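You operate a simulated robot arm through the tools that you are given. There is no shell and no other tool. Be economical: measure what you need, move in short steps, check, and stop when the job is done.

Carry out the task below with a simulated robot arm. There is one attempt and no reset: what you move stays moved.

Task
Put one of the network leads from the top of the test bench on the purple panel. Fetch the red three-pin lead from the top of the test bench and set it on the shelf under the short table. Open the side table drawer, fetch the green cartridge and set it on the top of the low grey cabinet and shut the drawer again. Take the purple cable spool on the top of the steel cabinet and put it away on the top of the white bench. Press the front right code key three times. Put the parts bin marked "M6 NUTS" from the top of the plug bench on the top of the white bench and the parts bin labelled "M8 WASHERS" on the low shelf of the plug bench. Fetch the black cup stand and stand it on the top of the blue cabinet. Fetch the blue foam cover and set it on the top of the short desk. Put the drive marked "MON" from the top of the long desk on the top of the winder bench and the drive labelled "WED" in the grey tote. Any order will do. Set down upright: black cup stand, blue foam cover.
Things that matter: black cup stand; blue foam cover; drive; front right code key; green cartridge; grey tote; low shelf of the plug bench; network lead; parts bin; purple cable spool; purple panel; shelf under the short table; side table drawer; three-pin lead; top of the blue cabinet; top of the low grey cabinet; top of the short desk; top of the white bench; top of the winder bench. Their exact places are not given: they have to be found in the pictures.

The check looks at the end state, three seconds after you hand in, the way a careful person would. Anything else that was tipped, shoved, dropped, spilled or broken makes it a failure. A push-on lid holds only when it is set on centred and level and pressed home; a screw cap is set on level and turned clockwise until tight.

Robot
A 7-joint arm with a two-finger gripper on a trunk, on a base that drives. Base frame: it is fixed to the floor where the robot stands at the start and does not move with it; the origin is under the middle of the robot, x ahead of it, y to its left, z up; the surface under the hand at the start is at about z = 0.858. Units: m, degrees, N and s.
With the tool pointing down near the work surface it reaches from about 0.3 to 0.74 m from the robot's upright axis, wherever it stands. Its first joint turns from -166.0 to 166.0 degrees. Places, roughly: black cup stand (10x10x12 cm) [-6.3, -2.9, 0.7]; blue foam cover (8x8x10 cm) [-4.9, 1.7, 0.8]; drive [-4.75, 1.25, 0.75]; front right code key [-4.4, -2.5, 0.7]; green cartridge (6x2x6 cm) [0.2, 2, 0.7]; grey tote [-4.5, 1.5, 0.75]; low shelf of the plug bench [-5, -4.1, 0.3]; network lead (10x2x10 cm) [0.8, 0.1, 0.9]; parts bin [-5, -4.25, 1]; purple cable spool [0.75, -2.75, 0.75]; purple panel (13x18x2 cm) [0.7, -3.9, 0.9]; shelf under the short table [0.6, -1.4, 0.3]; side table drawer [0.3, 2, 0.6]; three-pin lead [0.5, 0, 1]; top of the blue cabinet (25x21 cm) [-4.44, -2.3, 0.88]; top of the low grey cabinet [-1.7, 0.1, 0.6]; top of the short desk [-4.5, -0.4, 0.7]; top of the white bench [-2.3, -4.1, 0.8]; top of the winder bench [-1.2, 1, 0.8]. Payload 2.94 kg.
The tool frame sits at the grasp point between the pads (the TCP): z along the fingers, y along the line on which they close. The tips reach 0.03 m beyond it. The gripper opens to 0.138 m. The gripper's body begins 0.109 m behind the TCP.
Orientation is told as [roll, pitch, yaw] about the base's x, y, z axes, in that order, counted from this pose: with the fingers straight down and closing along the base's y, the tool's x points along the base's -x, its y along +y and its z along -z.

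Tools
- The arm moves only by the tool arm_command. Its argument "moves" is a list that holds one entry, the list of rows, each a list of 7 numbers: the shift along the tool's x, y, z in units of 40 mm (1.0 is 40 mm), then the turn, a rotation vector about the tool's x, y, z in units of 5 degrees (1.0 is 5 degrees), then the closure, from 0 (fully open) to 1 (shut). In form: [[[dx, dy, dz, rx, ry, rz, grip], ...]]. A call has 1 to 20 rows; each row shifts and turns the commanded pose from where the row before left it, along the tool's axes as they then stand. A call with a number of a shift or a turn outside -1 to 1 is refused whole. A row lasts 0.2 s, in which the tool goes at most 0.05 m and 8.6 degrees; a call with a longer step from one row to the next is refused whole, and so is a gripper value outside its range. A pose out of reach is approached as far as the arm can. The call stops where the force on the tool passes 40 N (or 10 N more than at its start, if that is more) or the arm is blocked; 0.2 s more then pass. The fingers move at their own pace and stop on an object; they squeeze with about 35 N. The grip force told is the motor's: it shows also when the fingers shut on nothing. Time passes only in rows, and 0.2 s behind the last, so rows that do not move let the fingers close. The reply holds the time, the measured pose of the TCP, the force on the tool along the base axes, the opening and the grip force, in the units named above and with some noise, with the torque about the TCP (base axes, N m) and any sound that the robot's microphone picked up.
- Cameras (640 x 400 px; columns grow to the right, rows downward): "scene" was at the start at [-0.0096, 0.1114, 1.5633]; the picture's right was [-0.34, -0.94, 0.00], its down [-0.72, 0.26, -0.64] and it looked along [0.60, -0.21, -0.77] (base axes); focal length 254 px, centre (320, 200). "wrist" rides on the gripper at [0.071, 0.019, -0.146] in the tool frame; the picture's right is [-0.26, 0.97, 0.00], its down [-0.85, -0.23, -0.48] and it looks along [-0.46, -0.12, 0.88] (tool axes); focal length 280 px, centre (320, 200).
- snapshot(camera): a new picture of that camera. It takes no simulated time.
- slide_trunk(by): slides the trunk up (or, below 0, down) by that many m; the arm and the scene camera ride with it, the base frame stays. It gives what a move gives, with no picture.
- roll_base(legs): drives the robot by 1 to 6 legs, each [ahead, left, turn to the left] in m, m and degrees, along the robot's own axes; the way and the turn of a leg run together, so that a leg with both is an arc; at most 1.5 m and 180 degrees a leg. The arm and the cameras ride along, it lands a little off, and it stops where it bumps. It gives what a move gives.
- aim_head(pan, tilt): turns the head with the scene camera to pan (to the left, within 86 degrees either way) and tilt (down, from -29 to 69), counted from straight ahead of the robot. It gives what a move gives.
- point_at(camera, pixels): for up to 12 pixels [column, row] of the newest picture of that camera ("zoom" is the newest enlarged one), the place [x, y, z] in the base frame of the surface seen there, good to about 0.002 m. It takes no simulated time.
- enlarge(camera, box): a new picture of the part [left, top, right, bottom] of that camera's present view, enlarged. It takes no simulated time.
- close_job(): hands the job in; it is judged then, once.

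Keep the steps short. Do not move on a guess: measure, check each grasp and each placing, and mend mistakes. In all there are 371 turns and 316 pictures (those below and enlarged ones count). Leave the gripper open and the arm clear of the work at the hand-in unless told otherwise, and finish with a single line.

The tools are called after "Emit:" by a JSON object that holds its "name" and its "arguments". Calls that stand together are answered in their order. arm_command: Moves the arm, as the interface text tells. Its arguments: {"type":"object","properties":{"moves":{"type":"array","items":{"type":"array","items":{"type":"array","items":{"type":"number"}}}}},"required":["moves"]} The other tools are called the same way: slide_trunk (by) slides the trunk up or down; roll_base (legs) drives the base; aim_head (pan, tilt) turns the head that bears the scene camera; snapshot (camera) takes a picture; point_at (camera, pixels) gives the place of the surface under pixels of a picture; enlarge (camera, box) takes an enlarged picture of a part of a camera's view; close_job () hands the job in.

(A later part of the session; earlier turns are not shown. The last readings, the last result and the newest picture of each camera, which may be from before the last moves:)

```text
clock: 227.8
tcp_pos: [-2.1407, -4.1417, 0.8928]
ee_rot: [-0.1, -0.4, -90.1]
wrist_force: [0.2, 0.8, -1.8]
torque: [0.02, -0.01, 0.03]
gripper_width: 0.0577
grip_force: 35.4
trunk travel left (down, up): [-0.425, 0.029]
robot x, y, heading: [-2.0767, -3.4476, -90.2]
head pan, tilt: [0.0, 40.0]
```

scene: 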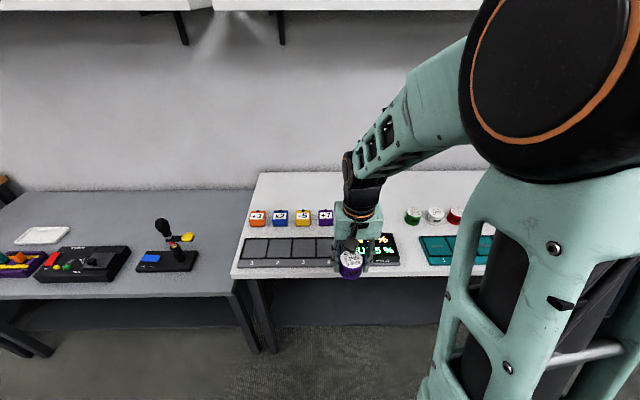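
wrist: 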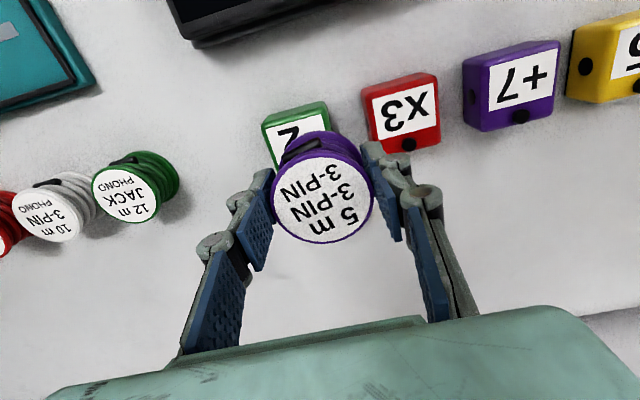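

Emit:
{"name": "arm_command", "arguments": {"moves": [[[0, 0, 0.06, 0, 0, 0, 1], [0, 0, 0.06, 0, 0, 0, 1], [0, 0, 0.06, 0, 0, 0, 1], [0, 0, 0.06, 0, 0, 0, 1]]]}}

```text
clock: 228.8
tcp_pos: [-2.1397, -4.1436, 0.889]
ee_rot: [0.1, -0.9, -90.0]
wrist_force: [-0.8, 3.0, 26.7]
torque: [0.4, 0.04, 0.1]
gripper_width: 0.0579
grip_force: 35.3
trunk travel left (down, up): [-0.425, 0.029]
robot x, y, heading: [-2.0775, -3.444, -90.1]
head pan, tilt: [0.0, 40.0]
```

Emit:
{"name": "arm_command", "arguments": {"moves": [[[0, 0, -0.05, 0, 0, 0, 1], [0, 0, 0, 0, 0, 0, 0.5], [0, 0, 0, 0, 0, 0, 0.3], [0, 0, 0, 0, 0, 0, 0.3], [0, 0, -0.6, 0, 0, 0, 0.3], [0, 0, -1, 0, 0, 0, 0.3], [0, 0, -1, 0, 0, 0, 0.3], [0, 0, -1, 0, 0, 0, 0.3]]]}}

Emit:
{"name": "snapshot", "arguments": {"camera": "wrist"}}

```text
clock: 230.6
tcp_pos: [-2.1393, -4.1395, 1.0316]
ee_rot: [0.0, -0.4, -89.9]
wrist_force: [-0.3, 0.7, 1.1]
torque: [-0.03, 0.01, -0.03]
gripper_width: 0.0967
grip_force: 0.2
trunk travel left (down, up): [-0.425, 0.029]
robot x, y, heading: [-2.0727, -3.4488, -90.0]
head pan, tilt: [0.0, 40.0]
```

```text
253 pictures are left
```

wrist: 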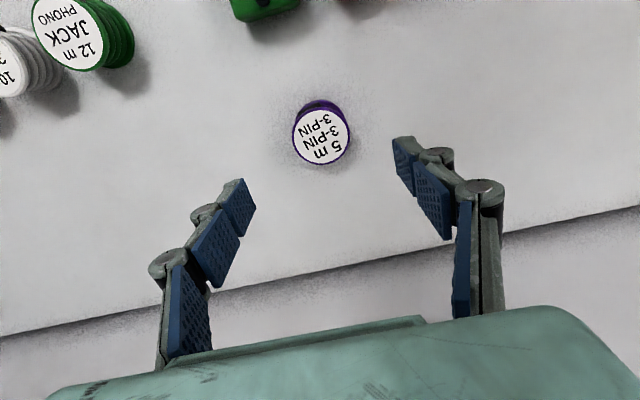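

Spool placed. Now I retract and go toward the plug bench for the parts bins.

Emit:
{"name": "arm_command", "arguments": {"moves": [[[0, 0, -1, 0, 0, 0, 0], [0, 0, -1, 0, 0, 0, 0], [1, 0, 0, 0, 0, 0, 0], [1, 0, 0, 0, 0, 0, 0], [1, 0, 0, 0, 0, 0, 0], [1, 0, 0, 0, 0, 0, 0], [1, 0, 0, 0, 0, 0, 0], [1, 0, 0, 0, 0, 0, 0], [1, 0, 0, 0, 0, 0, 0], [1, 0, 0, 0, 0, 0, 0]]]}}

Emit:
{"name": "roll_base", "arguments": {"legs": [[-0.35, 0, 0], [0, -1.2, 0]]}}

Emit:
{"name": "aim_head", "arguments": {"pan": -40, "tilt": 30}}

Emit:
{"name": "snapshot", "arguments": {"camera": "scene"}}

```text
clock: 232.8
tcp_pos: [-2.1392, -3.8169, 1.107]
ee_rot: [-0.1, -0.5, -90.0]
wrist_force: [0.6, 0.5, 0.1]
torque: [-0.01, 0.02, -0.01]
gripper_width: 0.138
grip_force: 0.2
trunk travel left (down, up): [-0.425, 0.029]
robot x, y, heading: [-2.0764, -3.4461, -90.1]
head pan, tilt: [0.0, 40.0]
```

```text
clock: 245.4
tcp_pos: [-3.3334, -3.4685, 1.1063]
ee_rot: [-0.1, -0.4, -90.1]
wrist_force: [-0.3, 0.3, 0.2]
torque: [0.0, 0.0, 0.01]
gripper_width: 0.1379
grip_force: 0.1
trunk travel left (down, up): [-0.425, 0.029]
robot x, y, heading: [-3.273, -3.0949, -90.2]
head pan, tilt: [0.0, 40.0]
```

```text
clock: 246.5
tcp_pos: [-3.3331, -3.4686, 1.1058]
ee_rot: [-0.1, -0.3, -90.1]
wrist_force: [0.4, -0.7, 0.1]
torque: [-0.01, -0.04, 0.01]
gripper_width: 0.1381
grip_force: 0.0
trunk travel left (down, up): [-0.425, 0.029]
robot x, y, heading: [-3.2697, -3.0922, -90.4]
head pan, tilt: [-40.0, 30.0]
```

```text
252 pictures are left
```

scene: 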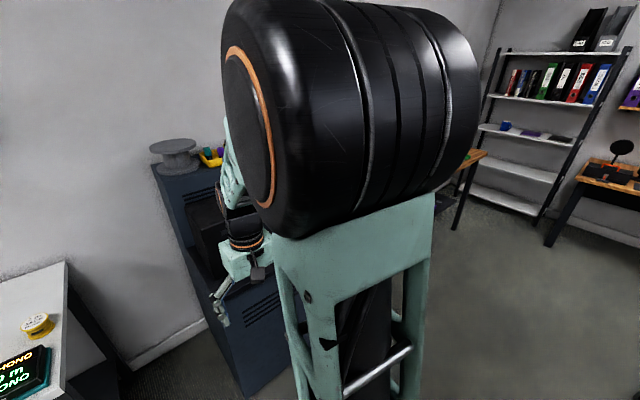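

Emit:
{"name": "roll_base", "arguments": {"legs": [[0, 0, -85]]}}

Emit:
{"name": "aim_head", "arguments": {"pan": 15, "tilt": 30}}

Emit:
{"name": "snapshot", "arguments": {"camera": "scene"}}

```text
clock: 250.5
tcp_pos: [-3.6499, -3.0677, 1.1062]
ee_rot: [-0.1, -0.4, -174.5]
wrist_force: [0.2, 0.7, -0.2]
torque: [0.01, 0.0, 0.0]
gripper_width: 0.1379
grip_force: 0.1
trunk travel left (down, up): [-0.425, 0.029]
robot x, y, heading: [-3.2692, -3.0904, -174.5]
head pan, tilt: [-40.0, 30.0]
```

```text
clock: 251.7
tcp_pos: [-3.6495, -3.0676, 1.1069]
ee_rot: [0.0, -0.4, -174.6]
wrist_force: [0.2, -0.6, -0.1]
torque: [0.02, 0.0, 0.03]
gripper_width: 0.1382
grip_force: 0.1
trunk travel left (down, up): [-0.425, 0.029]
robot x, y, heading: [-3.2689, -3.0927, -174.3]
head pan, tilt: [15.0, 30.0]
```

```text
251 pictures are left
```

scene: 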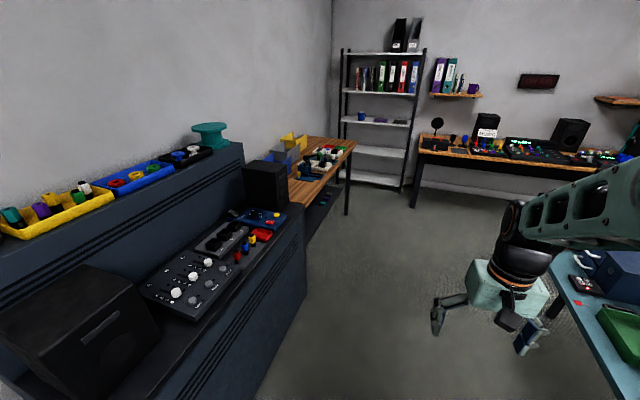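

Emit:
{"name": "point_at", "arguments": {"camera": "scene", "pixels": [[290, 145], [280, 165], [312, 205], [345, 210], [560, 265], [620, 390], [410, 205], [440, 150], [330, 155], [355, 145], [300, 290], [400, 185]]}}

Emit:
{"name": "enlarge", "arguments": {"camera": "scene", "box": [230, 110, 380, 220]}}

```text
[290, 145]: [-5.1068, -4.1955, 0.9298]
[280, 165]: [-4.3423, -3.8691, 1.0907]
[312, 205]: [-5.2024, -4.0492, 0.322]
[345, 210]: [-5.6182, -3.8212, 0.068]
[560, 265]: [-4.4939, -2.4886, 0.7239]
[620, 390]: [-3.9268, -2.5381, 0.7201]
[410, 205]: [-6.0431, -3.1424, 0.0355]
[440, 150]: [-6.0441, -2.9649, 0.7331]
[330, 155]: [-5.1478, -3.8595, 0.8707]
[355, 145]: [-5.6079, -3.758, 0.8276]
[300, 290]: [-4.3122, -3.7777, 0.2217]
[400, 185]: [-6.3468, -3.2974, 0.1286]
```

```text
3.64 times, centred on (305, 165) of scene
```

zoom: 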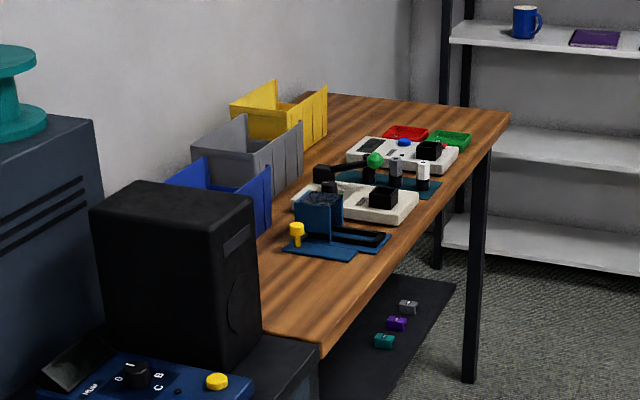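

Emit:
{"name": "roll_base", "arguments": {"legs": [[0, 0, -5.5], [1.0, 0.03, 0], [0.75, 0, 0], [0, 0, 90]]}}

Emit:
{"name": "aim_head", "arguments": {"pan": 0, "tilt": 40}}

Emit:
{"name": "snapshot", "arguments": {"camera": "scene"}}

```text
clock: 264.9
tcp_pos: [-5.0746, -3.4849, 1.1061]
ee_rot: [0.0, -0.5, -89.9]
wrist_force: [-0.2, -0.2, 0.6]
torque: [-0.03, -0.04, -0.05]
gripper_width: 0.1381
grip_force: 0.1
trunk travel left (down, up): [-0.425, 0.029]
robot x, y, heading: [-5.0079, -3.1125, -90.0]
head pan, tilt: [15.0, 30.0]
```

```text
clock: 265.7
tcp_pos: [-5.0741, -3.4843, 1.1062]
ee_rot: [-0.1, -0.4, -90.0]
wrist_force: [-0.2, -0.3, -0.6]
torque: [-0.02, -0.01, 0.0]
gripper_width: 0.138
grip_force: 0.0
trunk travel left (down, up): [-0.425, 0.029]
robot x, y, heading: [-5.0092, -3.1097, -90.1]
head pan, tilt: [0.0, 40.0]
```

```text
249 pictures are left
```

scene: 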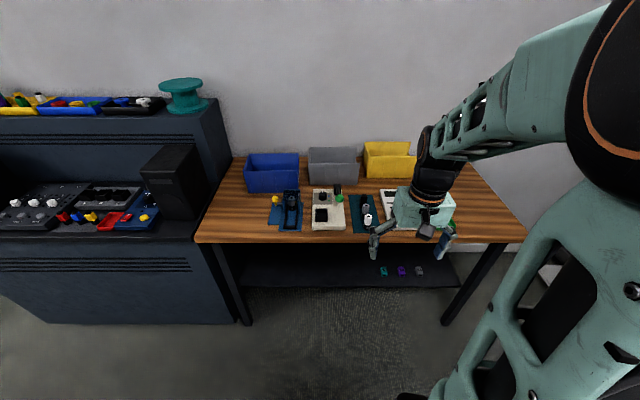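

Emit:
{"name": "enlarge", "arguments": {"camera": "scene", "box": [220, 130, 430, 250]}}

Emit:
{"name": "point_at", "arguments": {"camera": "scene", "pixels": [[247, 157], [298, 154], [274, 170], [308, 149], [357, 147], [333, 165], [364, 143], [412, 141], [388, 160], [272, 192], [420, 165], [450, 270]]}}

```text
3.05 times, centred on (325, 190) of scene
```

zoom: 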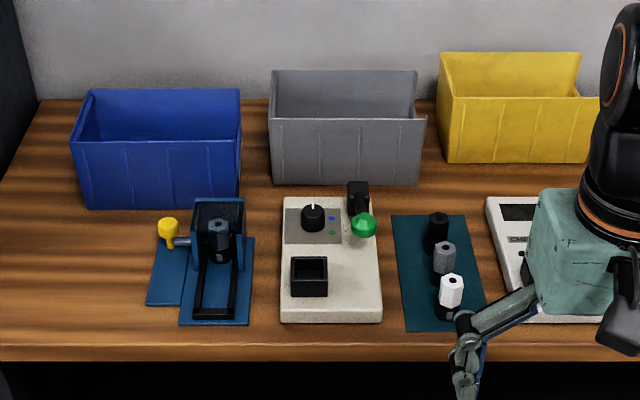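

```text
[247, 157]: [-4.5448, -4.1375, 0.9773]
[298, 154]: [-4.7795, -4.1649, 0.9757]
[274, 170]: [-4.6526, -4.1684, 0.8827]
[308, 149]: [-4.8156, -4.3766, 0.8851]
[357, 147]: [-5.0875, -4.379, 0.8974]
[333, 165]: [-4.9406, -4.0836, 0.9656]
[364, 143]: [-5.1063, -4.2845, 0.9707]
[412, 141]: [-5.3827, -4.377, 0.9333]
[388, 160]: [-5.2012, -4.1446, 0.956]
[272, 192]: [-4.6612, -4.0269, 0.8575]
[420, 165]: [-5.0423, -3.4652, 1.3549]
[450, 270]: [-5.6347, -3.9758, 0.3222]
```

Emit:
{"name": "roll_base", "arguments": {"legs": [[0.3, 0.1, 0]]}}

Emit:
{"name": "arm_command", "arguments": {"moves": [[[-0.5, 0.5, -1, 0, 0, 0, 0], [-0.5, 0.5, -1, 0, 0, 0, 0], [-0.5, 0.5, -1, 0, 0, 0, 0], [-1, 0, 0, 0, 0, 0, 0], [-1, 0, 0, 0, 0, 0, 0]]]}}

Emit:
{"name": "snapshot", "arguments": {"camera": "wrist"}}

Emit:
{"name": "snapshot", "arguments": {"camera": "scene"}}

```text
clock: 267.8
tcp_pos: [-4.9743, -3.788, 1.1058]
ee_rot: [0.0, -0.4, -90.0]
wrist_force: [-0.6, -0.7, 0.1]
torque: [0.0, 0.0, -0.01]
gripper_width: 0.1379
grip_force: 0.1
trunk travel left (down, up): [-0.425, 0.029]
robot x, y, heading: [-4.9122, -3.4156, -90.0]
head pan, tilt: [0.0, 40.0]
```

```text
clock: 269.0
tcp_pos: [-4.9137, -3.927, 1.2274]
ee_rot: [0.0, -0.4, -89.9]
wrist_force: [0.0, -0.2, 0.8]
torque: [0.04, 0.02, 0.0]
gripper_width: 0.1376
grip_force: 0.0
trunk travel left (down, up): [-0.425, 0.029]
robot x, y, heading: [-4.911, -3.409, -89.9]
head pan, tilt: [0.0, 40.0]
```

```text
247 pictures are left
```

wrist: 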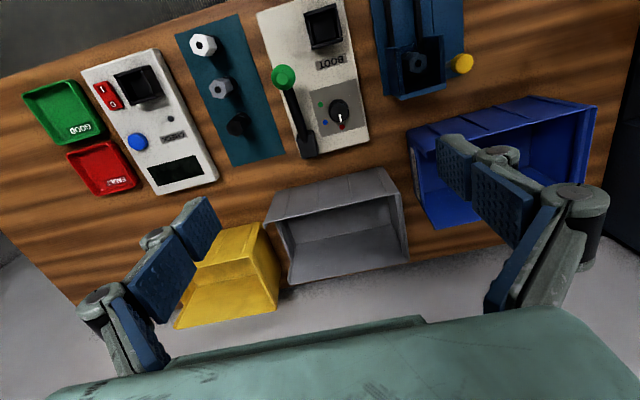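

```text
246 pictures are left
```

scene: 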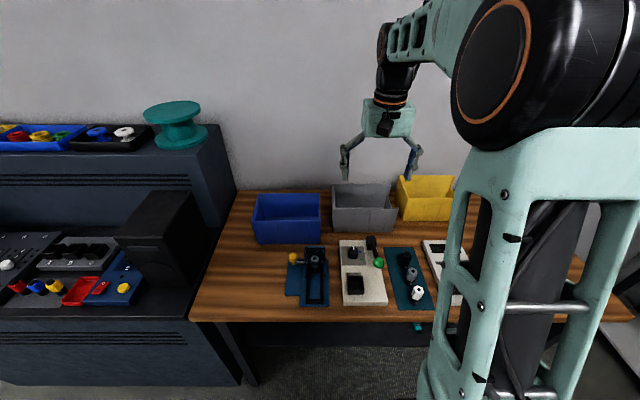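

Emit:
{"name": "enlarge", "arguments": {"camera": "wrist", "box": [160, 90, 610, 340]}}

Emit:
{"name": "point_at", "arguments": {"camera": "wrist", "pixels": [[268, 215], [388, 172], [408, 258], [288, 284], [265, 222], [278, 298], [178, 325], [598, 105], [412, 130], [430, 226], [560, 205], [400, 270]]}}

```text
1.42 times, centred on (385, 215) of wrist
```

zoom: 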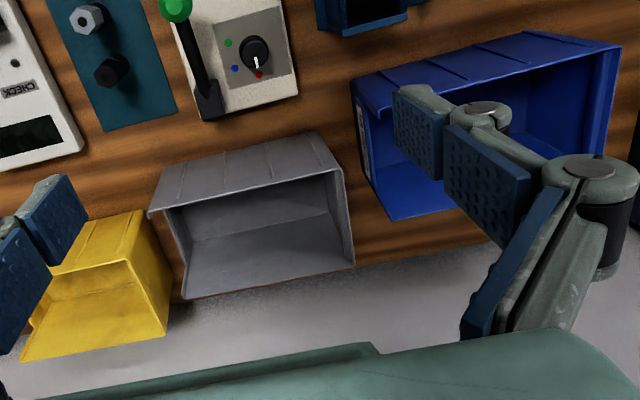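

```text
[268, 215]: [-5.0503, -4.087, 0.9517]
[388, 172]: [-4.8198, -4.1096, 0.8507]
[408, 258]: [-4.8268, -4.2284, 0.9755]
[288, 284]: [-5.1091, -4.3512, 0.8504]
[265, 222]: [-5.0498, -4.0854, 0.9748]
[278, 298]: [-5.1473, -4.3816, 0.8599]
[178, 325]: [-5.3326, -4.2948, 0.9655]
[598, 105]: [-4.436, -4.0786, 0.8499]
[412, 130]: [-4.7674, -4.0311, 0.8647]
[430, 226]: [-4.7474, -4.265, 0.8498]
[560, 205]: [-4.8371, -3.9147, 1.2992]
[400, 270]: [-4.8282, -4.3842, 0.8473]
```

A white label is visible on the blue bin's −x end. I turn the wrist camera to look along +x and view the ends.

Emit:
{"name": "arm_command", "arguments": {"moves": [[[0, 0, 0, 0, 0, -1, 0], [0, -0.5, 0, 0, 0, -1, 0], [0, -0.5, 0, 0, 0, -1, 0], [0, 0, 0, 0, 0, -1, 0], [0, 0, 0, 0, 0, -1, 0], [0, 0, 0, 0, 0, -1, 0], [0, 0, 0, 0, 0, -1, 0], [0, 0, 0, 0, 0, -1, 0], [0, 0, 0, 0, 0, -1, 0], [0, 0, 0, 0, 0, -1, 0], [0, 0, 0, 0, 0, -1, 0], [0, 0, 0, 0, 0, -1, 0], [0, 0, 0, 0, 0, -1, 0], [0, 0, 0, 0, 0, -1, 0], [0, 0, 0, 0, 0, -1, 0], [0, 0, 0, 0, 0, -1, 0], [0, 0, 0, 0, 0, -1, 0], [0, 0, 0, 0, 0, -1, 0]]]}}

Emit:
{"name": "arm_command", "arguments": {"moves": [[[0.5, -0.8, 0, 0, 0, 0, 0], [0.5, -0.8, 0, 0, 0, 0, 0], [0.5, -0.8, 0, 0, 0, 0, 0], [0.5, -0.5, 0, 0, 0, 0, 0], [0.5, 0, 0, 0, 0, 0, 0]]]}}

Emit:
{"name": "snapshot", "arguments": {"camera": "wrist"}}

```text
clock: 272.8
tcp_pos: [-4.9549, -3.9338, 1.2266]
ee_rot: [-0.4, 0.1, 0.2]
wrist_force: [-1.1, 0.3, 0.1]
torque: [0.0, 0.01, -0.04]
gripper_width: 0.1382
grip_force: 0.1
trunk travel left (down, up): [-0.425, 0.029]
robot x, y, heading: [-4.9145, -3.4133, -89.9]
head pan, tilt: [0.0, 40.0]
```

```text
clock: 274.0
tcp_pos: [-5.0554, -4.0487, 1.2282]
ee_rot: [-0.4, 0.0, 0.2]
wrist_force: [0.2, -0.5, 0.1]
torque: [0.0, -0.02, -0.04]
gripper_width: 0.1381
grip_force: 0.0
trunk travel left (down, up): [-0.425, 0.029]
robot x, y, heading: [-4.9096, -3.4142, -89.9]
head pan, tilt: [0.0, 40.0]
```

```text
244 pictures are left
```

wrist: 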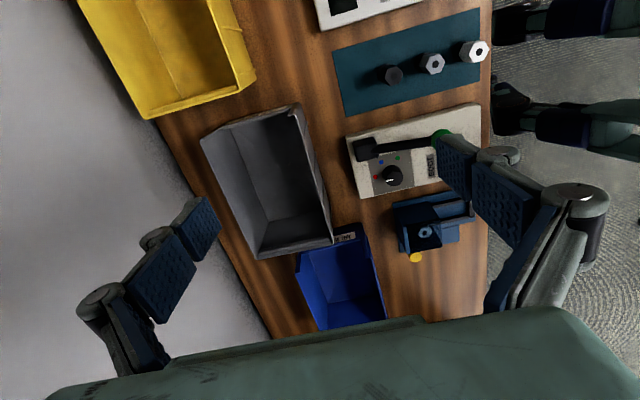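

Emit:
{"name": "enlarge", "arguments": {"camera": "wrist", "box": [290, 215, 400, 300]}}

Emit:
{"name": "enlarge", "arguments": {"camera": "wrist", "box": [180, 60, 340, 160]}}

```text
4.71 times, centred on (345, 258) of wrist
```

zoom: 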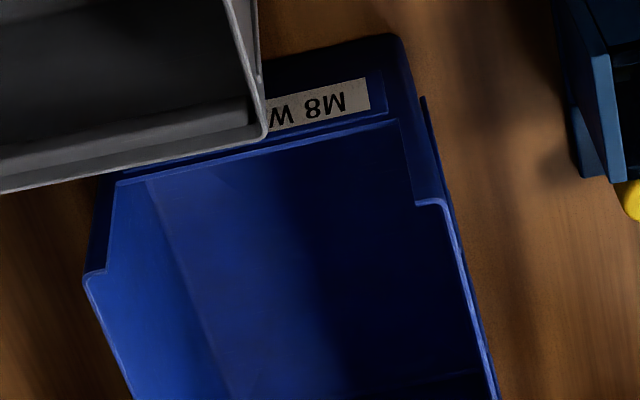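

```text
4.00 times, centred on (260, 110) of wrist
```

zoom: 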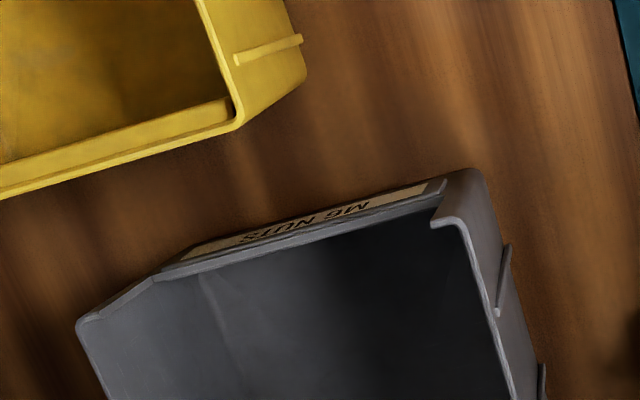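

Emit:
{"name": "point_at", "arguments": {"camera": "wrist", "pixels": [[205, 138], [296, 108], [332, 238], [256, 257], [300, 252], [382, 310], [350, 236], [243, 200], [318, 175], [275, 160], [320, 328], [265, 120]]}}

Emit:
{"name": "enlarge", "arguments": {"camera": "wrist", "box": [190, 90, 400, 330]}}

```text
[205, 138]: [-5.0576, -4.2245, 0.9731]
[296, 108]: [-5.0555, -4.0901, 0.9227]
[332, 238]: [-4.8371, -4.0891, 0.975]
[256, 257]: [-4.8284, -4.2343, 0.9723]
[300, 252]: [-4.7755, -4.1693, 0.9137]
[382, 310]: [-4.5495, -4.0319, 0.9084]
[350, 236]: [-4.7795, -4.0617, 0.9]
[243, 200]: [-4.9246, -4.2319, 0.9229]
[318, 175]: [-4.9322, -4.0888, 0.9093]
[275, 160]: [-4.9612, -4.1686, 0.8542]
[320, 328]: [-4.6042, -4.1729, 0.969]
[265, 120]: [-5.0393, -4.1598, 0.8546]
```

```text
1.67 times, centred on (295, 210) of wrist
```

zoom: 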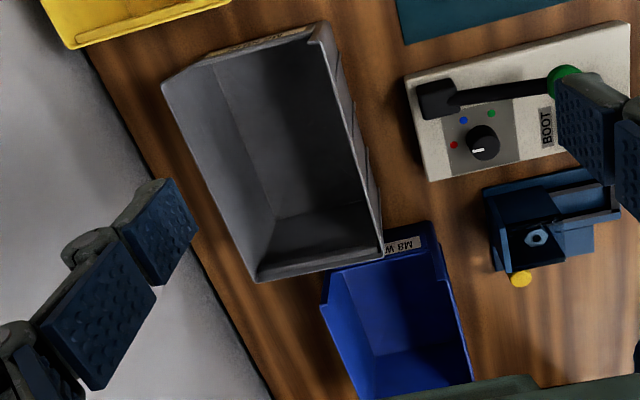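

Emit:
{"name": "point_at", "arguments": {"camera": "wrist", "pixels": [[358, 146], [370, 148], [400, 142], [440, 138], [345, 165], [322, 200], [313, 150]]}}

```text
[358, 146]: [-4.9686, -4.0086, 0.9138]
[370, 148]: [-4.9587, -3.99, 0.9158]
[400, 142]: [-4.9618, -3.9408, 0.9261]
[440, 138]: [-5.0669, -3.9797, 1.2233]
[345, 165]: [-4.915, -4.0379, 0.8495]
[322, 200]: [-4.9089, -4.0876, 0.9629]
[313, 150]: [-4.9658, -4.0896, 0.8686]
```

Grey bin = M6 NUTS, blue = M8 W(ASHERS). I grip the grey bin's near long wall (y≈-4.088, rim z 0.975) at mid length.

Emit:
{"name": "arm_command", "arguments": {"moves": [[[-0.96, -0.33, 0, 0, 0, 0, 0.6], [-0.96, -0.33, 0, 0, 0, 0, 0.6], [-0.96, -0.33, 0, 0, 0, 0, 0.6], [0, 0, 1, 0, 0, 0, 0.6], [0, 0, 1, 0, 0, 0, 0.6], [0, 0, 1, 0, 0, 0, 0.6], [0, 0, 1, 0, 0, 0, 0.6], [0, 0, 1, 0, 0, 0, 0.6]]]}}

Emit:
{"name": "snapshot", "arguments": {"camera": "wrist"}}

```text
clock: 275.8
tcp_pos: [-4.938, -4.089, 1.0281]
ee_rot: [-0.5, 0.0, 0.0]
wrist_force: [0.1, -0.2, 0.8]
torque: [0.03, 0.01, -0.01]
gripper_width: 0.0552
grip_force: 0.2
trunk travel left (down, up): [-0.425, 0.029]
robot x, y, heading: [-4.9148, -3.4121, -90.1]
head pan, tilt: [0.0, 40.0]
```

```text
240 pictures are left
```

wrist: 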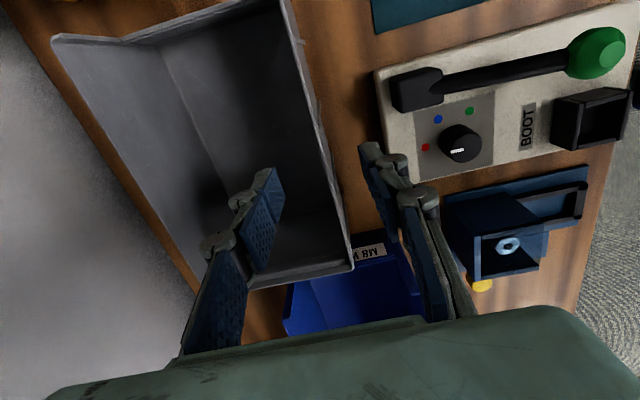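

Emit:
{"name": "arm_command", "arguments": {"moves": [[[0, 0, 0.6, 0, 0, 0, 0.6], [0, 0, 0.6, 0, 0, 0, 0.6], [0, 0, 0.6, 0, 0, 0, 0.6], [0, 0, 0, 0, 0, 0, 1], [0, 0, 0, 0, 0, 0, 1], [0, 0, 0, 0, 0, 0, 1], [0, 0, 0, 0, 0, 0, 1], [0, 0, 0, 0, 0, 0, 1]]]}}

Emit:
{"name": "arm_command", "arguments": {"moves": [[[0, 0, -0.3, 0, 0, 0, 1], [0, 0, -0.7, 0, 0, 0, 1], [0, 0, -1, 0, 0, 0, 1]]]}}

Emit:
{"name": "snapshot", "arguments": {"camera": "wrist"}}

Emit:
{"name": "snapshot", "arguments": {"camera": "scene"}}

```text
clock: 277.6
tcp_pos: [-4.9392, -4.0898, 0.9558]
ee_rot: [-0.4, 0.0, 0.1]
wrist_force: [0.5, 0.3, 0.4]
torque: [-0.07, 0.01, -0.11]
gripper_width: 0.0059
grip_force: 31.6
trunk travel left (down, up): [-0.425, 0.029]
robot x, y, heading: [-4.9119, -3.418, -90.0]
head pan, tilt: [0.0, 40.0]
```

```text
clock: 278.4
tcp_pos: [-4.9392, -4.0891, 1.0362]
ee_rot: [-0.4, -0.1, 0.1]
wrist_force: [0.5, 0.9, -3.2]
torque: [0.27, 0.02, -0.02]
gripper_width: 0.0059
grip_force: 31.7
trunk travel left (down, up): [-0.425, 0.029]
robot x, y, heading: [-4.9146, -3.4172, -90.0]
head pan, tilt: [0.0, 40.0]
```

```text
239 pictures are left
```

wrist: 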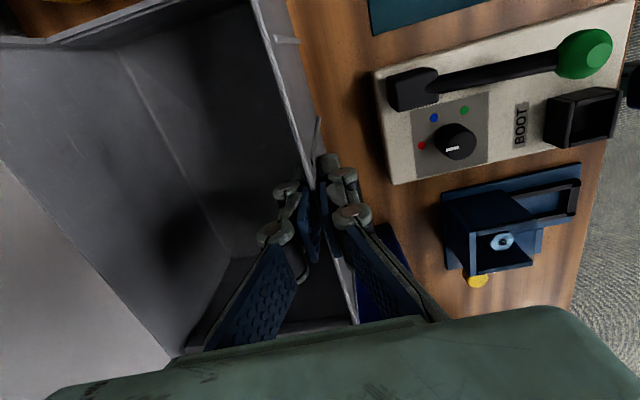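

```text
238 pictures are left
```

scene: 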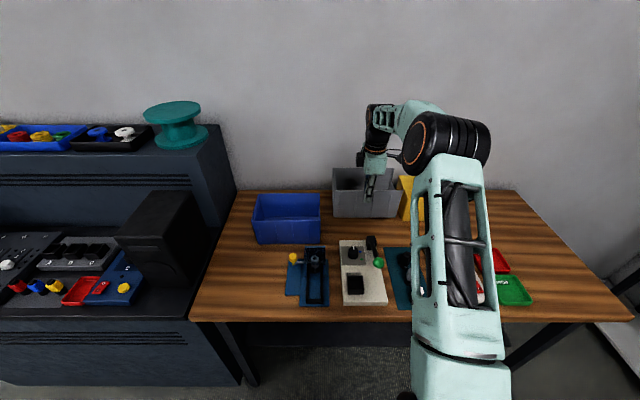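

Held (about 3 N), level. I lift, back off and strafe to the white bench.

Emit:
{"name": "arm_command", "arguments": {"moves": [[[0, 0, -1, 0, 0, 0, 1], [0, 0, -1, 0, 0, 0, 1], [0, 0, -0.8, 0, 0, 0, 1]]]}}

Emit:
{"name": "roll_base", "arguments": {"legs": [[-0.32, 0, 0], [0, 1.5, 0], [0, 1.5, 0]]}}

Emit:
{"name": "snapshot", "arguments": {"camera": "scene"}}

```text
clock: 279.2
tcp_pos: [-4.9384, -4.0887, 1.1488]
ee_rot: [-0.4, 0.0, 0.1]
wrist_force: [0.2, -0.4, -3.3]
torque: [0.24, 0.03, 0.0]
gripper_width: 0.006
grip_force: 32.0
trunk travel left (down, up): [-0.425, 0.029]
robot x, y, heading: [-4.9112, -3.4159, -90.0]
head pan, tilt: [0.0, 40.0]
```

```text
clock: 286.7
tcp_pos: [-4.443, -3.7631, 1.1462]
ee_rot: [0.4, 1.5, -1.7]
wrist_force: [-11.4, 1.9, -0.6]
torque: [0.06, 0.25, -0.83]
gripper_width: 0.0103
grip_force: 34.9
trunk travel left (down, up): [-0.425, 0.029]
robot x, y, heading: [-4.3894, -3.0937, -90.3]
head pan, tilt: [0.0, 40.0]
stopped in leg 2: the force on the tool passed its limit at 46 N (the readings are from after the stop); the commanded pose is now the measured one
```

```text
237 pictures are left
```

scene: 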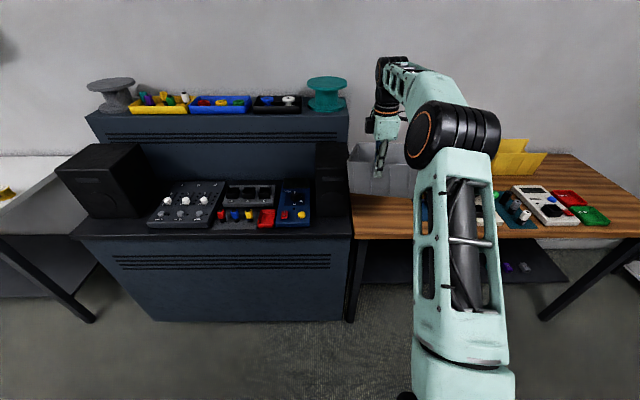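

The bin touched the speaker on the dark cabinet (I kept the arm too far out). I move back away from it, then retract.

Emit:
{"name": "roll_base", "arguments": {"legs": [[0, -0.12, 0]]}}

Emit:
{"name": "arm_command", "arguments": {"moves": [[[0, 1, 0, 0, 0, 0, 1], [0, 1, 0, 0, 0, 0, 1], [0, 1, 0, 0, 0, 0, 1], [0, 1, 0, 0, 0, 0, 1], [0, 1, 0, 0, 0, 0, 1], [0, 1, 0, 0, 0, 0, 1]]]}}

Emit:
{"name": "snapshot", "arguments": {"camera": "scene"}}

Emit:
{"name": "snapshot", "arguments": {"camera": "wrist"}}

```text
clock: 288.4
tcp_pos: [-4.5555, -3.763, 1.1463]
ee_rot: [0.3, 1.2, -1.2]
wrist_force: [-0.2, 0.0, -2.8]
torque: [0.2, -0.07, 0.01]
gripper_width: 0.006
grip_force: 31.7
trunk travel left (down, up): [-0.425, 0.029]
robot x, y, heading: [-4.5101, -3.09, -90.5]
head pan, tilt: [0.0, 40.0]
```

```text
clock: 289.8
tcp_pos: [-4.5493, -3.5221, 1.1472]
ee_rot: [0.2, 1.4, -1.4]
wrist_force: [0.6, 0.6, -3.7]
torque: [0.21, -0.05, -0.02]
gripper_width: 0.006
grip_force: 31.9
trunk travel left (down, up): [-0.425, 0.029]
robot x, y, heading: [-4.5104, -3.0904, -90.2]
head pan, tilt: [0.0, 40.0]
```

```text
236 pictures are left
```

scene: 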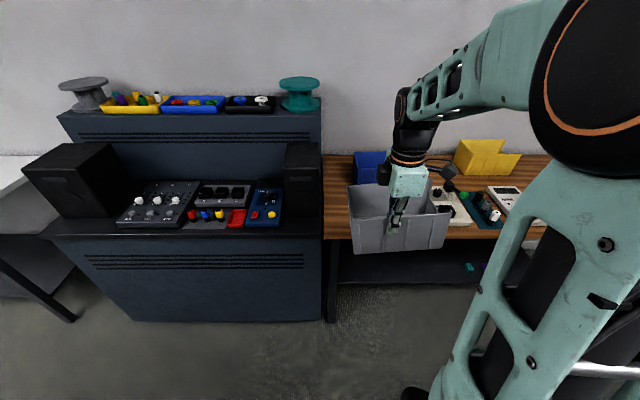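

```text
235 pictures are left
```

wrist: 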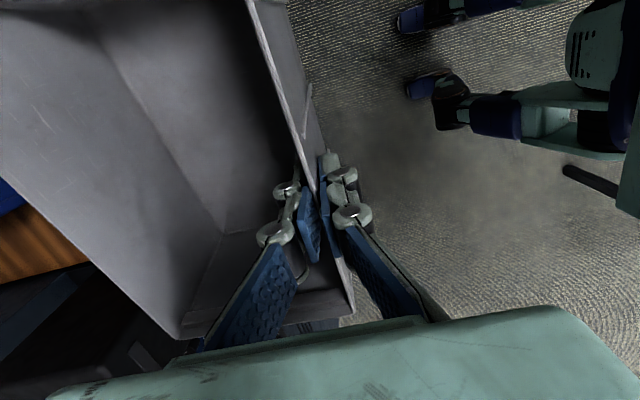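

Emit:
{"name": "enlarge", "arguments": {"camera": "scene", "box": [10, 120, 350, 250]}}

Emit:
{"name": "point_at", "arguments": {"camera": "scene", "pixels": [[288, 145], [317, 145], [287, 165], [317, 170], [288, 200], [316, 210], [290, 225], [318, 200], [80, 145], [110, 150], [60, 170], [118, 195]]}}

```text
1.88 times, centred on (180, 185) of scene
```

zoom: 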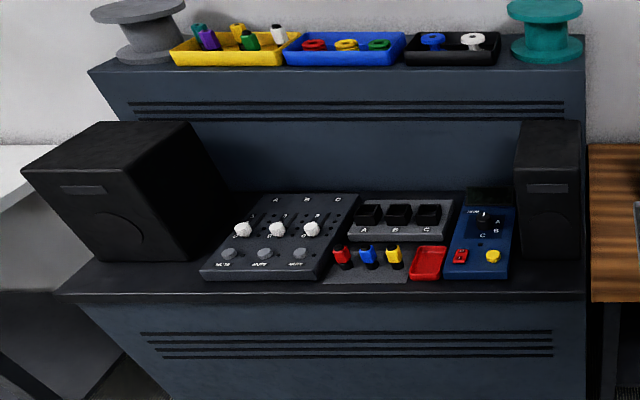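

```text
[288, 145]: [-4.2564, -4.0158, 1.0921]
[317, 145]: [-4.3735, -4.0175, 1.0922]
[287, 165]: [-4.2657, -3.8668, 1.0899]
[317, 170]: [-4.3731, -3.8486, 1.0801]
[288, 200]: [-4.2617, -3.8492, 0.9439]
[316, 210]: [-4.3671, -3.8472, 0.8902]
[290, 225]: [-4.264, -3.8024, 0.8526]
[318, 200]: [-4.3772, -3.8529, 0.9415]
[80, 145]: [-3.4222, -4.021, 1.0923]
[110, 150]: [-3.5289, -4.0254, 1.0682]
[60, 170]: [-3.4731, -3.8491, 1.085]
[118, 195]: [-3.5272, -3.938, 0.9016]
```

The speaker is square and aligned with its partner; the bin slid ~4 cm in my grip instead. With the arm retracted I now strafe on to the white bench.

Emit:
{"name": "roll_base", "arguments": {"legs": [[0, 1.3, 0], [0, 1.3, 0]]}}

Emit:
{"name": "snapshot", "arguments": {"camera": "scene"}}

```text
clock: 312.7
tcp_pos: [-1.9473, -3.5327, 1.1478]
ee_rot: [0.3, 1.3, -1.5]
wrist_force: [-0.7, 0.0, -4.0]
torque: [0.18, -0.09, 0.01]
gripper_width: 0.006
grip_force: 31.9
trunk travel left (down, up): [-0.425, 0.029]
robot x, y, heading: [-1.9066, -3.102, -90.3]
head pan, tilt: [0.0, 40.0]
```

```text
233 pictures are left
```

scene: 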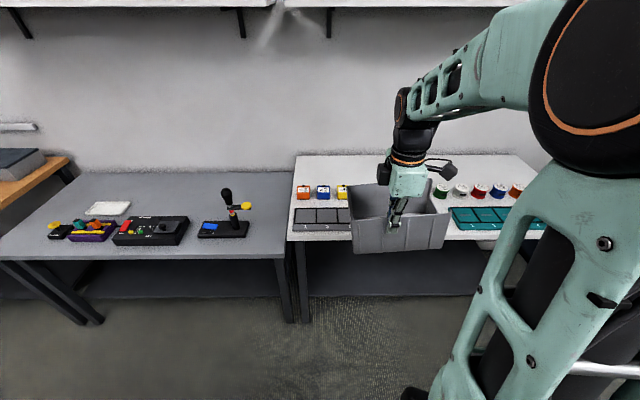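

Emit:
{"name": "point_at", "arguments": {"camera": "scene", "pixels": [[356, 215], [445, 215], [356, 250], [440, 247], [350, 187], [442, 190], [388, 225], [425, 225]]}}

Emit:
{"name": "enlarge", "arguments": {"camera": "scene", "box": [330, 130, 480, 270]}}

```text
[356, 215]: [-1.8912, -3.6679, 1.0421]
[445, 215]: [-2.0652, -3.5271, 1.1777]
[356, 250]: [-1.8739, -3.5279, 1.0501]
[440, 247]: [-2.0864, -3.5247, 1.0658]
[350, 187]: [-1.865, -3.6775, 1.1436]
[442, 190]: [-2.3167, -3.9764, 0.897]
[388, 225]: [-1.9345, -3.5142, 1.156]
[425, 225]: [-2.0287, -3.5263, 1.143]
```

```text
2.86 times, centred on (405, 200) of scene
```

zoom: 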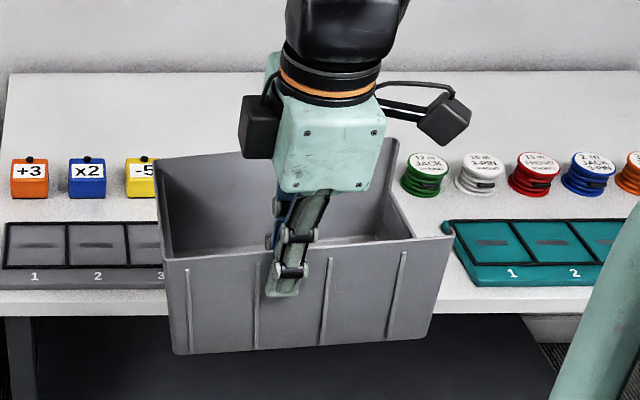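

Emit:
{"name": "roll_base", "arguments": {"legs": [[0.35, 0.12, 0.3]]}}

Emit:
{"name": "arm_command", "arguments": {"moves": [[[0, -1, 0, 0, -0.42, 0, 1], [0, -1, 0, 0, -0.42, 0, 1], [0, -1, 0, 0, 0, 0, 1], [0, -1, 0, 0, 0, 0, 1], [0, -1, 0, 0, 0, 0, 1], [0, -0.9, 0, 0, 0, 0, 1], [0, 0, 1, 0, 0, 0, 1], [0, 0, 0.8, 0, 0, 0, 1]]]}}

Emit:
{"name": "snapshot", "arguments": {"camera": "wrist"}}

Emit:
{"name": "snapshot", "arguments": {"camera": "scene"}}

```text
clock: 315.1
tcp_pos: [-1.8285, -3.8832, 1.1461]
ee_rot: [0.2, 1.3, -1.3]
wrist_force: [-0.8, 0.5, -3.6]
torque: [0.24, -0.08, 0.05]
gripper_width: 0.0058
grip_force: 31.6
trunk travel left (down, up): [-0.425, 0.029]
robot x, y, heading: [-1.7894, -3.4517, -90.4]
head pan, tilt: [0.0, 40.0]
```

```text
clock: 316.9
tcp_pos: [-1.8295, -4.1187, 1.0746]
ee_rot: [0.4, -3.0, -1.3]
wrist_force: [-0.1, -0.5, -3.1]
torque: [0.25, -0.05, -0.01]
gripper_width: 0.0064
grip_force: 31.5
trunk travel left (down, up): [-0.425, 0.029]
robot x, y, heading: [-1.7917, -3.4522, -90.5]
head pan, tilt: [0.0, 40.0]
```

```text
231 pictures are left
```

wrist: 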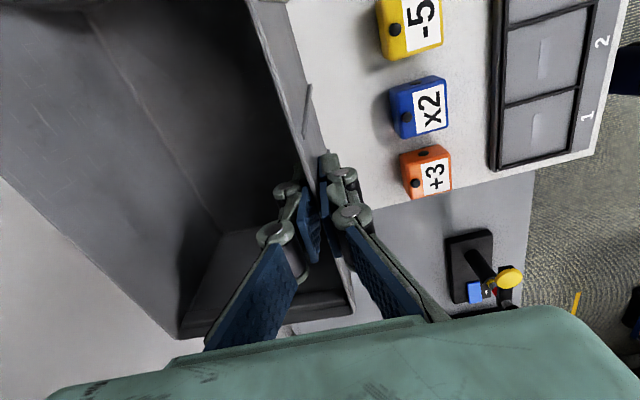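

```text
230 pictures are left
```

scene: 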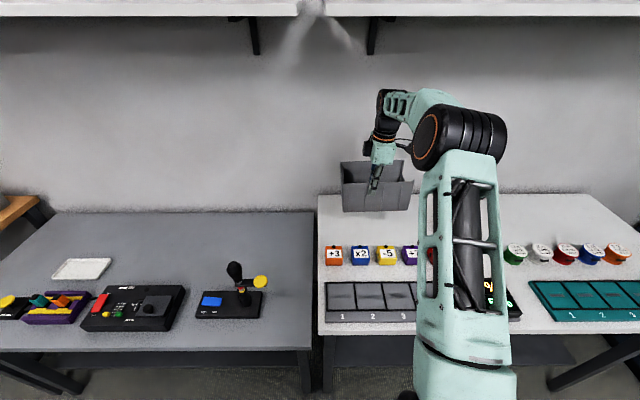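

Emit:
{"name": "point_at", "arguments": {"camera": "scene", "pixels": [[348, 207], [406, 207], [348, 190], [412, 185], [330, 212], [320, 205]]}}

```text
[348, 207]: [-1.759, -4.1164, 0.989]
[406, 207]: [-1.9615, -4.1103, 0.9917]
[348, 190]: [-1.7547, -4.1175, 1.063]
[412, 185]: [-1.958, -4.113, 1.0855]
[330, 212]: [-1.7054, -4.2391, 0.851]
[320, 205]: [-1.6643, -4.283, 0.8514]
```

Emit:
{"name": "arm_command", "arguments": {"moves": [[[0, 0, 1, 0, 0, 0, 1], [0, 0, 1, 0, 0, 0, 1], [0, 0, 0.4, 0, 0, 0, 1], [0, 0, 0.1, 0, 0, 0, 1], [0, 0, 0.1, 0, 0, 0, 1], [0, 0, 0.1, 0, 0, 0, 1]]]}}

Emit:
{"name": "arm_command", "arguments": {"moves": [[[0, 0, 0.1, 0, 0, 0, 1], [0, 0, 0.1, 0, 0, 0, 1], [0, 0, 0.1, 0, 0, 0, 1]]]}}

```text
clock: 318.2
tcp_pos: [-1.825, -4.1173, 0.9683]
ee_rot: [0.1, -2.8, -1.3]
wrist_force: [-0.3, 0.7, -0.7]
torque: [-0.02, -0.26, 0.05]
gripper_width: 0.0059
grip_force: 31.4
trunk travel left (down, up): [-0.425, 0.029]
robot x, y, heading: [-1.7918, -3.4542, -90.2]
head pan, tilt: [0.0, 40.0]
```

```text
clock: 319.1
tcp_pos: [-1.8272, -4.1172, 0.9566]
ee_rot: [0.0, -2.9, -1.5]
wrist_force: [-3.5, -0.8, 8.3]
torque: [-0.91, -0.74, -0.43]
gripper_width: 0.0061
grip_force: 31.6
trunk travel left (down, up): [-0.425, 0.029]
robot x, y, heading: [-1.791, -3.4527, -90.5]
head pan, tilt: [0.0, 40.0]
```

Emit:
{"name": "arm_command", "arguments": {"moves": [[[0, 0, 0.02, 0, 0, 0, 0.8], [0, 0, 0, 0, 0, 0, 0.6], [0, 0, 0, 0, 0, 0, 0.6], [0, 0, -1, 0, 0, 0, 0.6], [0, 0, -1, 0, 0, 0, 0.6], [0, 0, -1, 0, 0, 0, 0.6], [0, 0, -1, 0, 0, 0, 0.6]]]}}

Emit:
{"name": "snapshot", "arguments": {"camera": "scene"}}

Emit:
{"name": "snapshot", "arguments": {"camera": "wrist"}}

```text
clock: 320.6
tcp_pos: [-1.8314, -4.1163, 1.1157]
ee_rot: [0.3, -2.9, -1.3]
wrist_force: [-0.8, 0.6, -0.1]
torque: [0.0, 0.01, 0.01]
gripper_width: 0.0553
grip_force: 0.1
trunk travel left (down, up): [-0.425, 0.029]
robot x, y, heading: [-1.788, -3.4498, -90.4]
head pan, tilt: [0.0, 40.0]
```

```text
229 pictures are left
```

scene: 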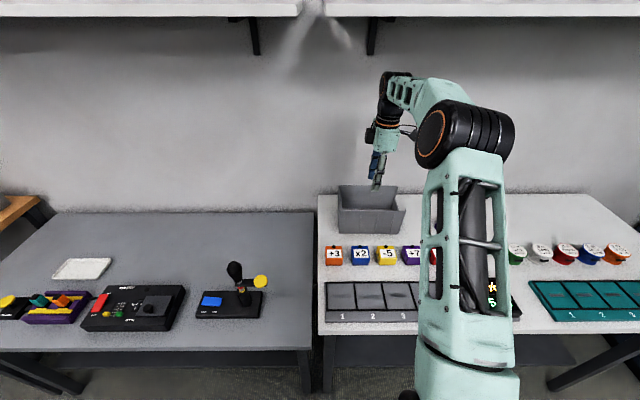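

```text
228 pictures are left
```

wrist: 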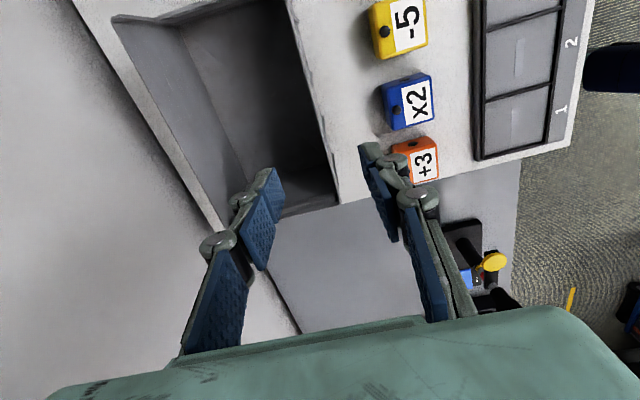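

M6 NUTS bin is on the white bench. I retract, and return to the plug bench for the blue bin.

Emit:
{"name": "arm_command", "arguments": {"moves": [[[0, 1, -0.5, 0, 0.6, 0, 0.4], [0, 1, 0, 0, 0, 0, 0.4], [0, 1, 0, 0, 0, 0, 0.4], [0, 1, 0, 0, 0, 0, 0.4], [0, 1, 0, 0, 0, 0, 0.4], [0, 1, 0, 0, 0, 0, 0.4], [0, 1, 0, 0, 0, 0, 0.4]]]}}

Emit:
{"name": "roll_base", "arguments": {"legs": [[-0.36, 0, 0.4], [0, -1.42, 0], [0, -1.42, 0]]}}

Emit:
{"name": "snapshot", "arguments": {"camera": "scene"}}

```text
clock: 322.2
tcp_pos: [-1.8288, -3.8362, 1.1357]
ee_rot: [0.2, 0.1, -1.4]
wrist_force: [-0.2, 0.3, -0.3]
torque: [0.03, 0.02, 0.01]
gripper_width: 0.0824
grip_force: 0.1
trunk travel left (down, up): [-0.425, 0.029]
robot x, y, heading: [-1.7885, -3.4535, -90.4]
head pan, tilt: [0.0, 40.0]
```

```text
clock: 349.1
tcp_pos: [-4.6716, -3.4781, 1.1353]
ee_rot: [0.3, 0.1, -1.0]
wrist_force: [0.5, -0.3, 0.2]
torque: [0.0, -0.03, 0.01]
gripper_width: 0.0826
grip_force: 0.1
trunk travel left (down, up): [-0.425, 0.029]
robot x, y, heading: [-4.6396, -3.0925, -90.0]
head pan, tilt: [0.0, 40.0]
```

```text
227 pictures are left
```

scene: 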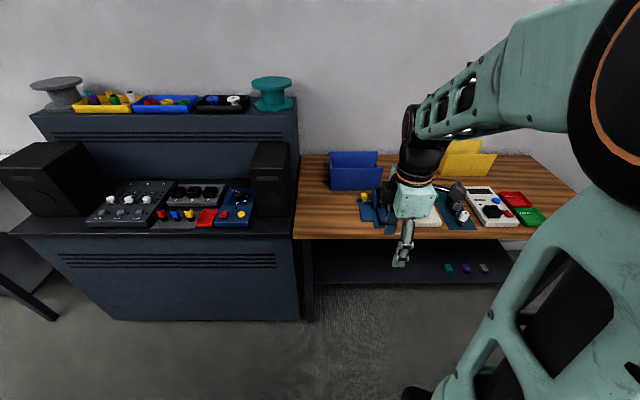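

Emit:
{"name": "enlarge", "arguments": {"camera": "scene", "box": [290, 130, 520, 290]}}

Emit:
{"name": "point_at", "arguments": {"camera": "scene", "pixels": [[330, 163], [333, 152], [381, 167], [333, 188], [316, 282], [320, 250], [480, 268], [446, 268], [400, 282], [470, 278], [300, 236], [308, 160]]}}

```text
2.50 times, centred on (405, 210) of scene
```

zoom: 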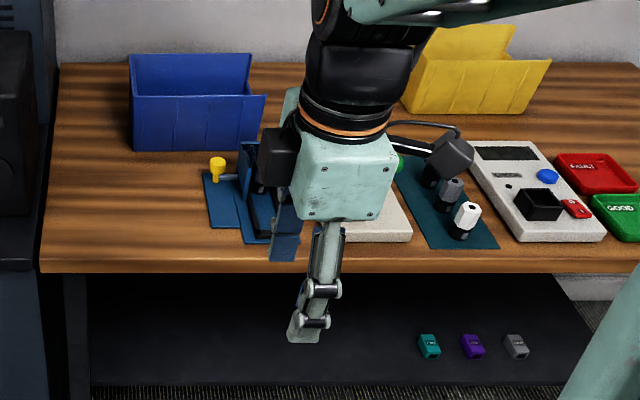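

```text
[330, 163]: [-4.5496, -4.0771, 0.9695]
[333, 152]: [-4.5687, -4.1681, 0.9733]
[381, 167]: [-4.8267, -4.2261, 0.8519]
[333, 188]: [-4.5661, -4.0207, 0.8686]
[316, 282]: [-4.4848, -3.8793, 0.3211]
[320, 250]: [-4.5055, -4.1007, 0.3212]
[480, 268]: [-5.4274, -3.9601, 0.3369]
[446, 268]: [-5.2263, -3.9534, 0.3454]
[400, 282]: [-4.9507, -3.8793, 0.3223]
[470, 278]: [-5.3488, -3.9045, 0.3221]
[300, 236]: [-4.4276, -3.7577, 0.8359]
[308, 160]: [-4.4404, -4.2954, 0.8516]
```

Emit:
{"name": "arm_command", "arguments": {"moves": [[[0, 0, 0, 0, 0, 1, 0.4], [0, 0, 0, 0, 0, 1, 0.4], [0, 0, 0, 0, 0, 1, 0.4], [0, 0, 0, 0, 0, 1, 0.4], [0, 0, 0, 0, 0, 1, 0.4], [0, 0, 0, 0, 0, 1, 0.4], [0, 0, 0, 0, 0, 1, 0.4], [0, 0, 0, 0, 0, 1, 0.4], [0, 0, 0, 0, 0, 1, 0.4], [0, 0, 0, 0, 0, 1, 0.4], [0, 0, 0, 0, 0, 1, 0.4], [0, 0, 0, 0, 0, 1, 0.4], [0, 0, 0, 0, 0, 1, 0.4], [0, 0, 0, 0, 0, 1, 0.4], [0, 0, 0, 0, 0, 1, 0.4], [0, 0, 0, 0, 0, 1, 0.4], [0, 0, 0, 0, 0, 1, 0.4], [0, 0, 0, 0, 0, 0.8, 0.4]]]}}

Emit:
{"name": "arm_command", "arguments": {"moves": [[[0, 0, 0, 0, -1, 0, 0.6], [0, 0, 0, 0, -1, 0, 0.6], [0, 0, 0, 0, -1, 0, 0.6], [0, 0, 0, 0, -1, 0, 0.6], [0, 0, 0, 0, -1, 0, 0.6], [0, 0, 0, 0, -1, 0, 0.6], [0, 0, 0, 0, -1, 0, 0.6], [0, 0, 0, 0, -1, 0, 0.6]]]}}

Emit:
{"name": "roll_base", "arguments": {"legs": [[0.32, 0.02, 0]]}}

Emit:
{"name": "snapshot", "arguments": {"camera": "wrist"}}

```text
clock: 352.9
tcp_pos: [-4.6707, -3.478, 1.1342]
ee_rot: [-0.1, 0.2, -90.2]
wrist_force: [0.5, 0.6, 0.3]
torque: [0.02, -0.01, -0.01]
gripper_width: 0.0829
grip_force: 0.0
trunk travel left (down, up): [-0.425, 0.029]
robot x, y, heading: [-4.6364, -3.0899, -90.2]
head pan, tilt: [0.0, 40.0]
```

```text
clock: 354.2
tcp_pos: [-4.6729, -3.4631, 1.0779]
ee_rot: [0.6, -18.4, -90.4]
wrist_force: [0.5, 0.1, -0.5]
torque: [0.0, 0.03, 0.04]
gripper_width: 0.0549
grip_force: 0.1
trunk travel left (down, up): [-0.425, 0.029]
robot x, y, heading: [-4.6368, -3.0889, -89.8]
head pan, tilt: [0.0, 40.0]
stopped in row 6: the arm was blocked; the commanded pose is now the measured one
```

```text
clock: 356.4
tcp_pos: [-4.6536, -3.782, 1.0766]
ee_rot: [0.6, -18.3, -90.5]
wrist_force: [-0.1, -0.2, 0.2]
torque: [0.04, -0.03, -0.01]
gripper_width: 0.0555
grip_force: 0.0
trunk travel left (down, up): [-0.425, 0.029]
robot x, y, heading: [-4.6176, -3.409, -90.4]
head pan, tilt: [0.0, 40.0]
```

```text
225 pictures are left
```

wrist: 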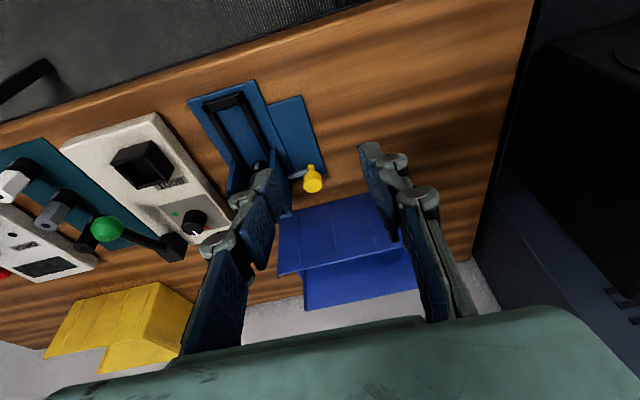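

Emit:
{"name": "arm_command", "arguments": {"moves": [[[-0.98, 0, 0, 0, 0, 0, 0.6], [-0.98, 0, 0, 0, 0, 0, 0.6], [-0.98, 0, 0, 0, 0, 0, 0.6], [-0.98, 0, 0, 0, 0, 0, 0.6], [-0.98, 0, 0, 0, 0, 0, 0.6], [-0.98, 0, 0, 0, 0, 0, 0.6], [0, 0, 0, 0, -1, 0, 0.6], [0, 0, 0, 0, -1, 0, 0.6], [0, 0, 0, 0, -1, 0, 0.6], [0, 0, 0, 0, -1, 0, 0.6], [0, 0, 0, 0, -0.4, 0, 0.6]]]}}

Emit:
{"name": "snapshot", "arguments": {"camera": "wrist"}}

```text
clock: 358.8
tcp_pos: [-4.6567, -4.0033, 1.1511]
ee_rot: [0.7, -40.4, -90.8]
wrist_force: [-0.5, 0.5, -0.2]
torque: [0.01, -0.01, -0.01]
gripper_width: 0.055
grip_force: 0.1
trunk travel left (down, up): [-0.425, 0.029]
robot x, y, heading: [-4.6162, -3.4106, -90.3]
head pan, tilt: [0.0, 40.0]
```

```text
224 pictures are left
```

wrist: 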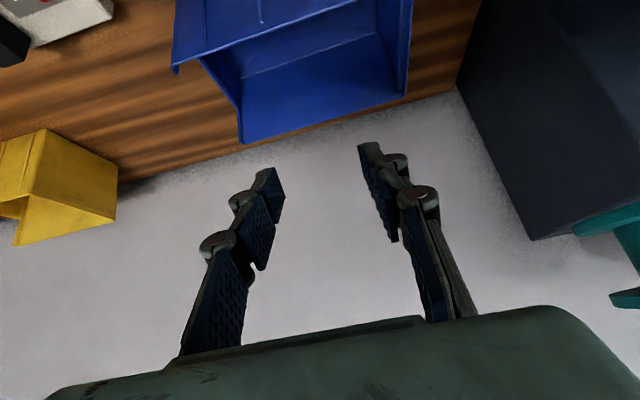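

Emit:
{"name": "point_at", "arguments": {"camera": "wrist", "pixels": [[408, 20], [403, 80], [397, 88], [240, 140], [176, 66], [378, 30], [410, 5], [207, 75]]}}

```text
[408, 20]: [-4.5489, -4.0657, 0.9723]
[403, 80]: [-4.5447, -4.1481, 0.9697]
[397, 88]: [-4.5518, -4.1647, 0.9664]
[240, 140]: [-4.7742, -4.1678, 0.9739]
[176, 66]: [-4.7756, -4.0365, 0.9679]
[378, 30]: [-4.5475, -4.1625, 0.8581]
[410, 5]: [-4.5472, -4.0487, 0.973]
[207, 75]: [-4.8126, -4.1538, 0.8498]
```

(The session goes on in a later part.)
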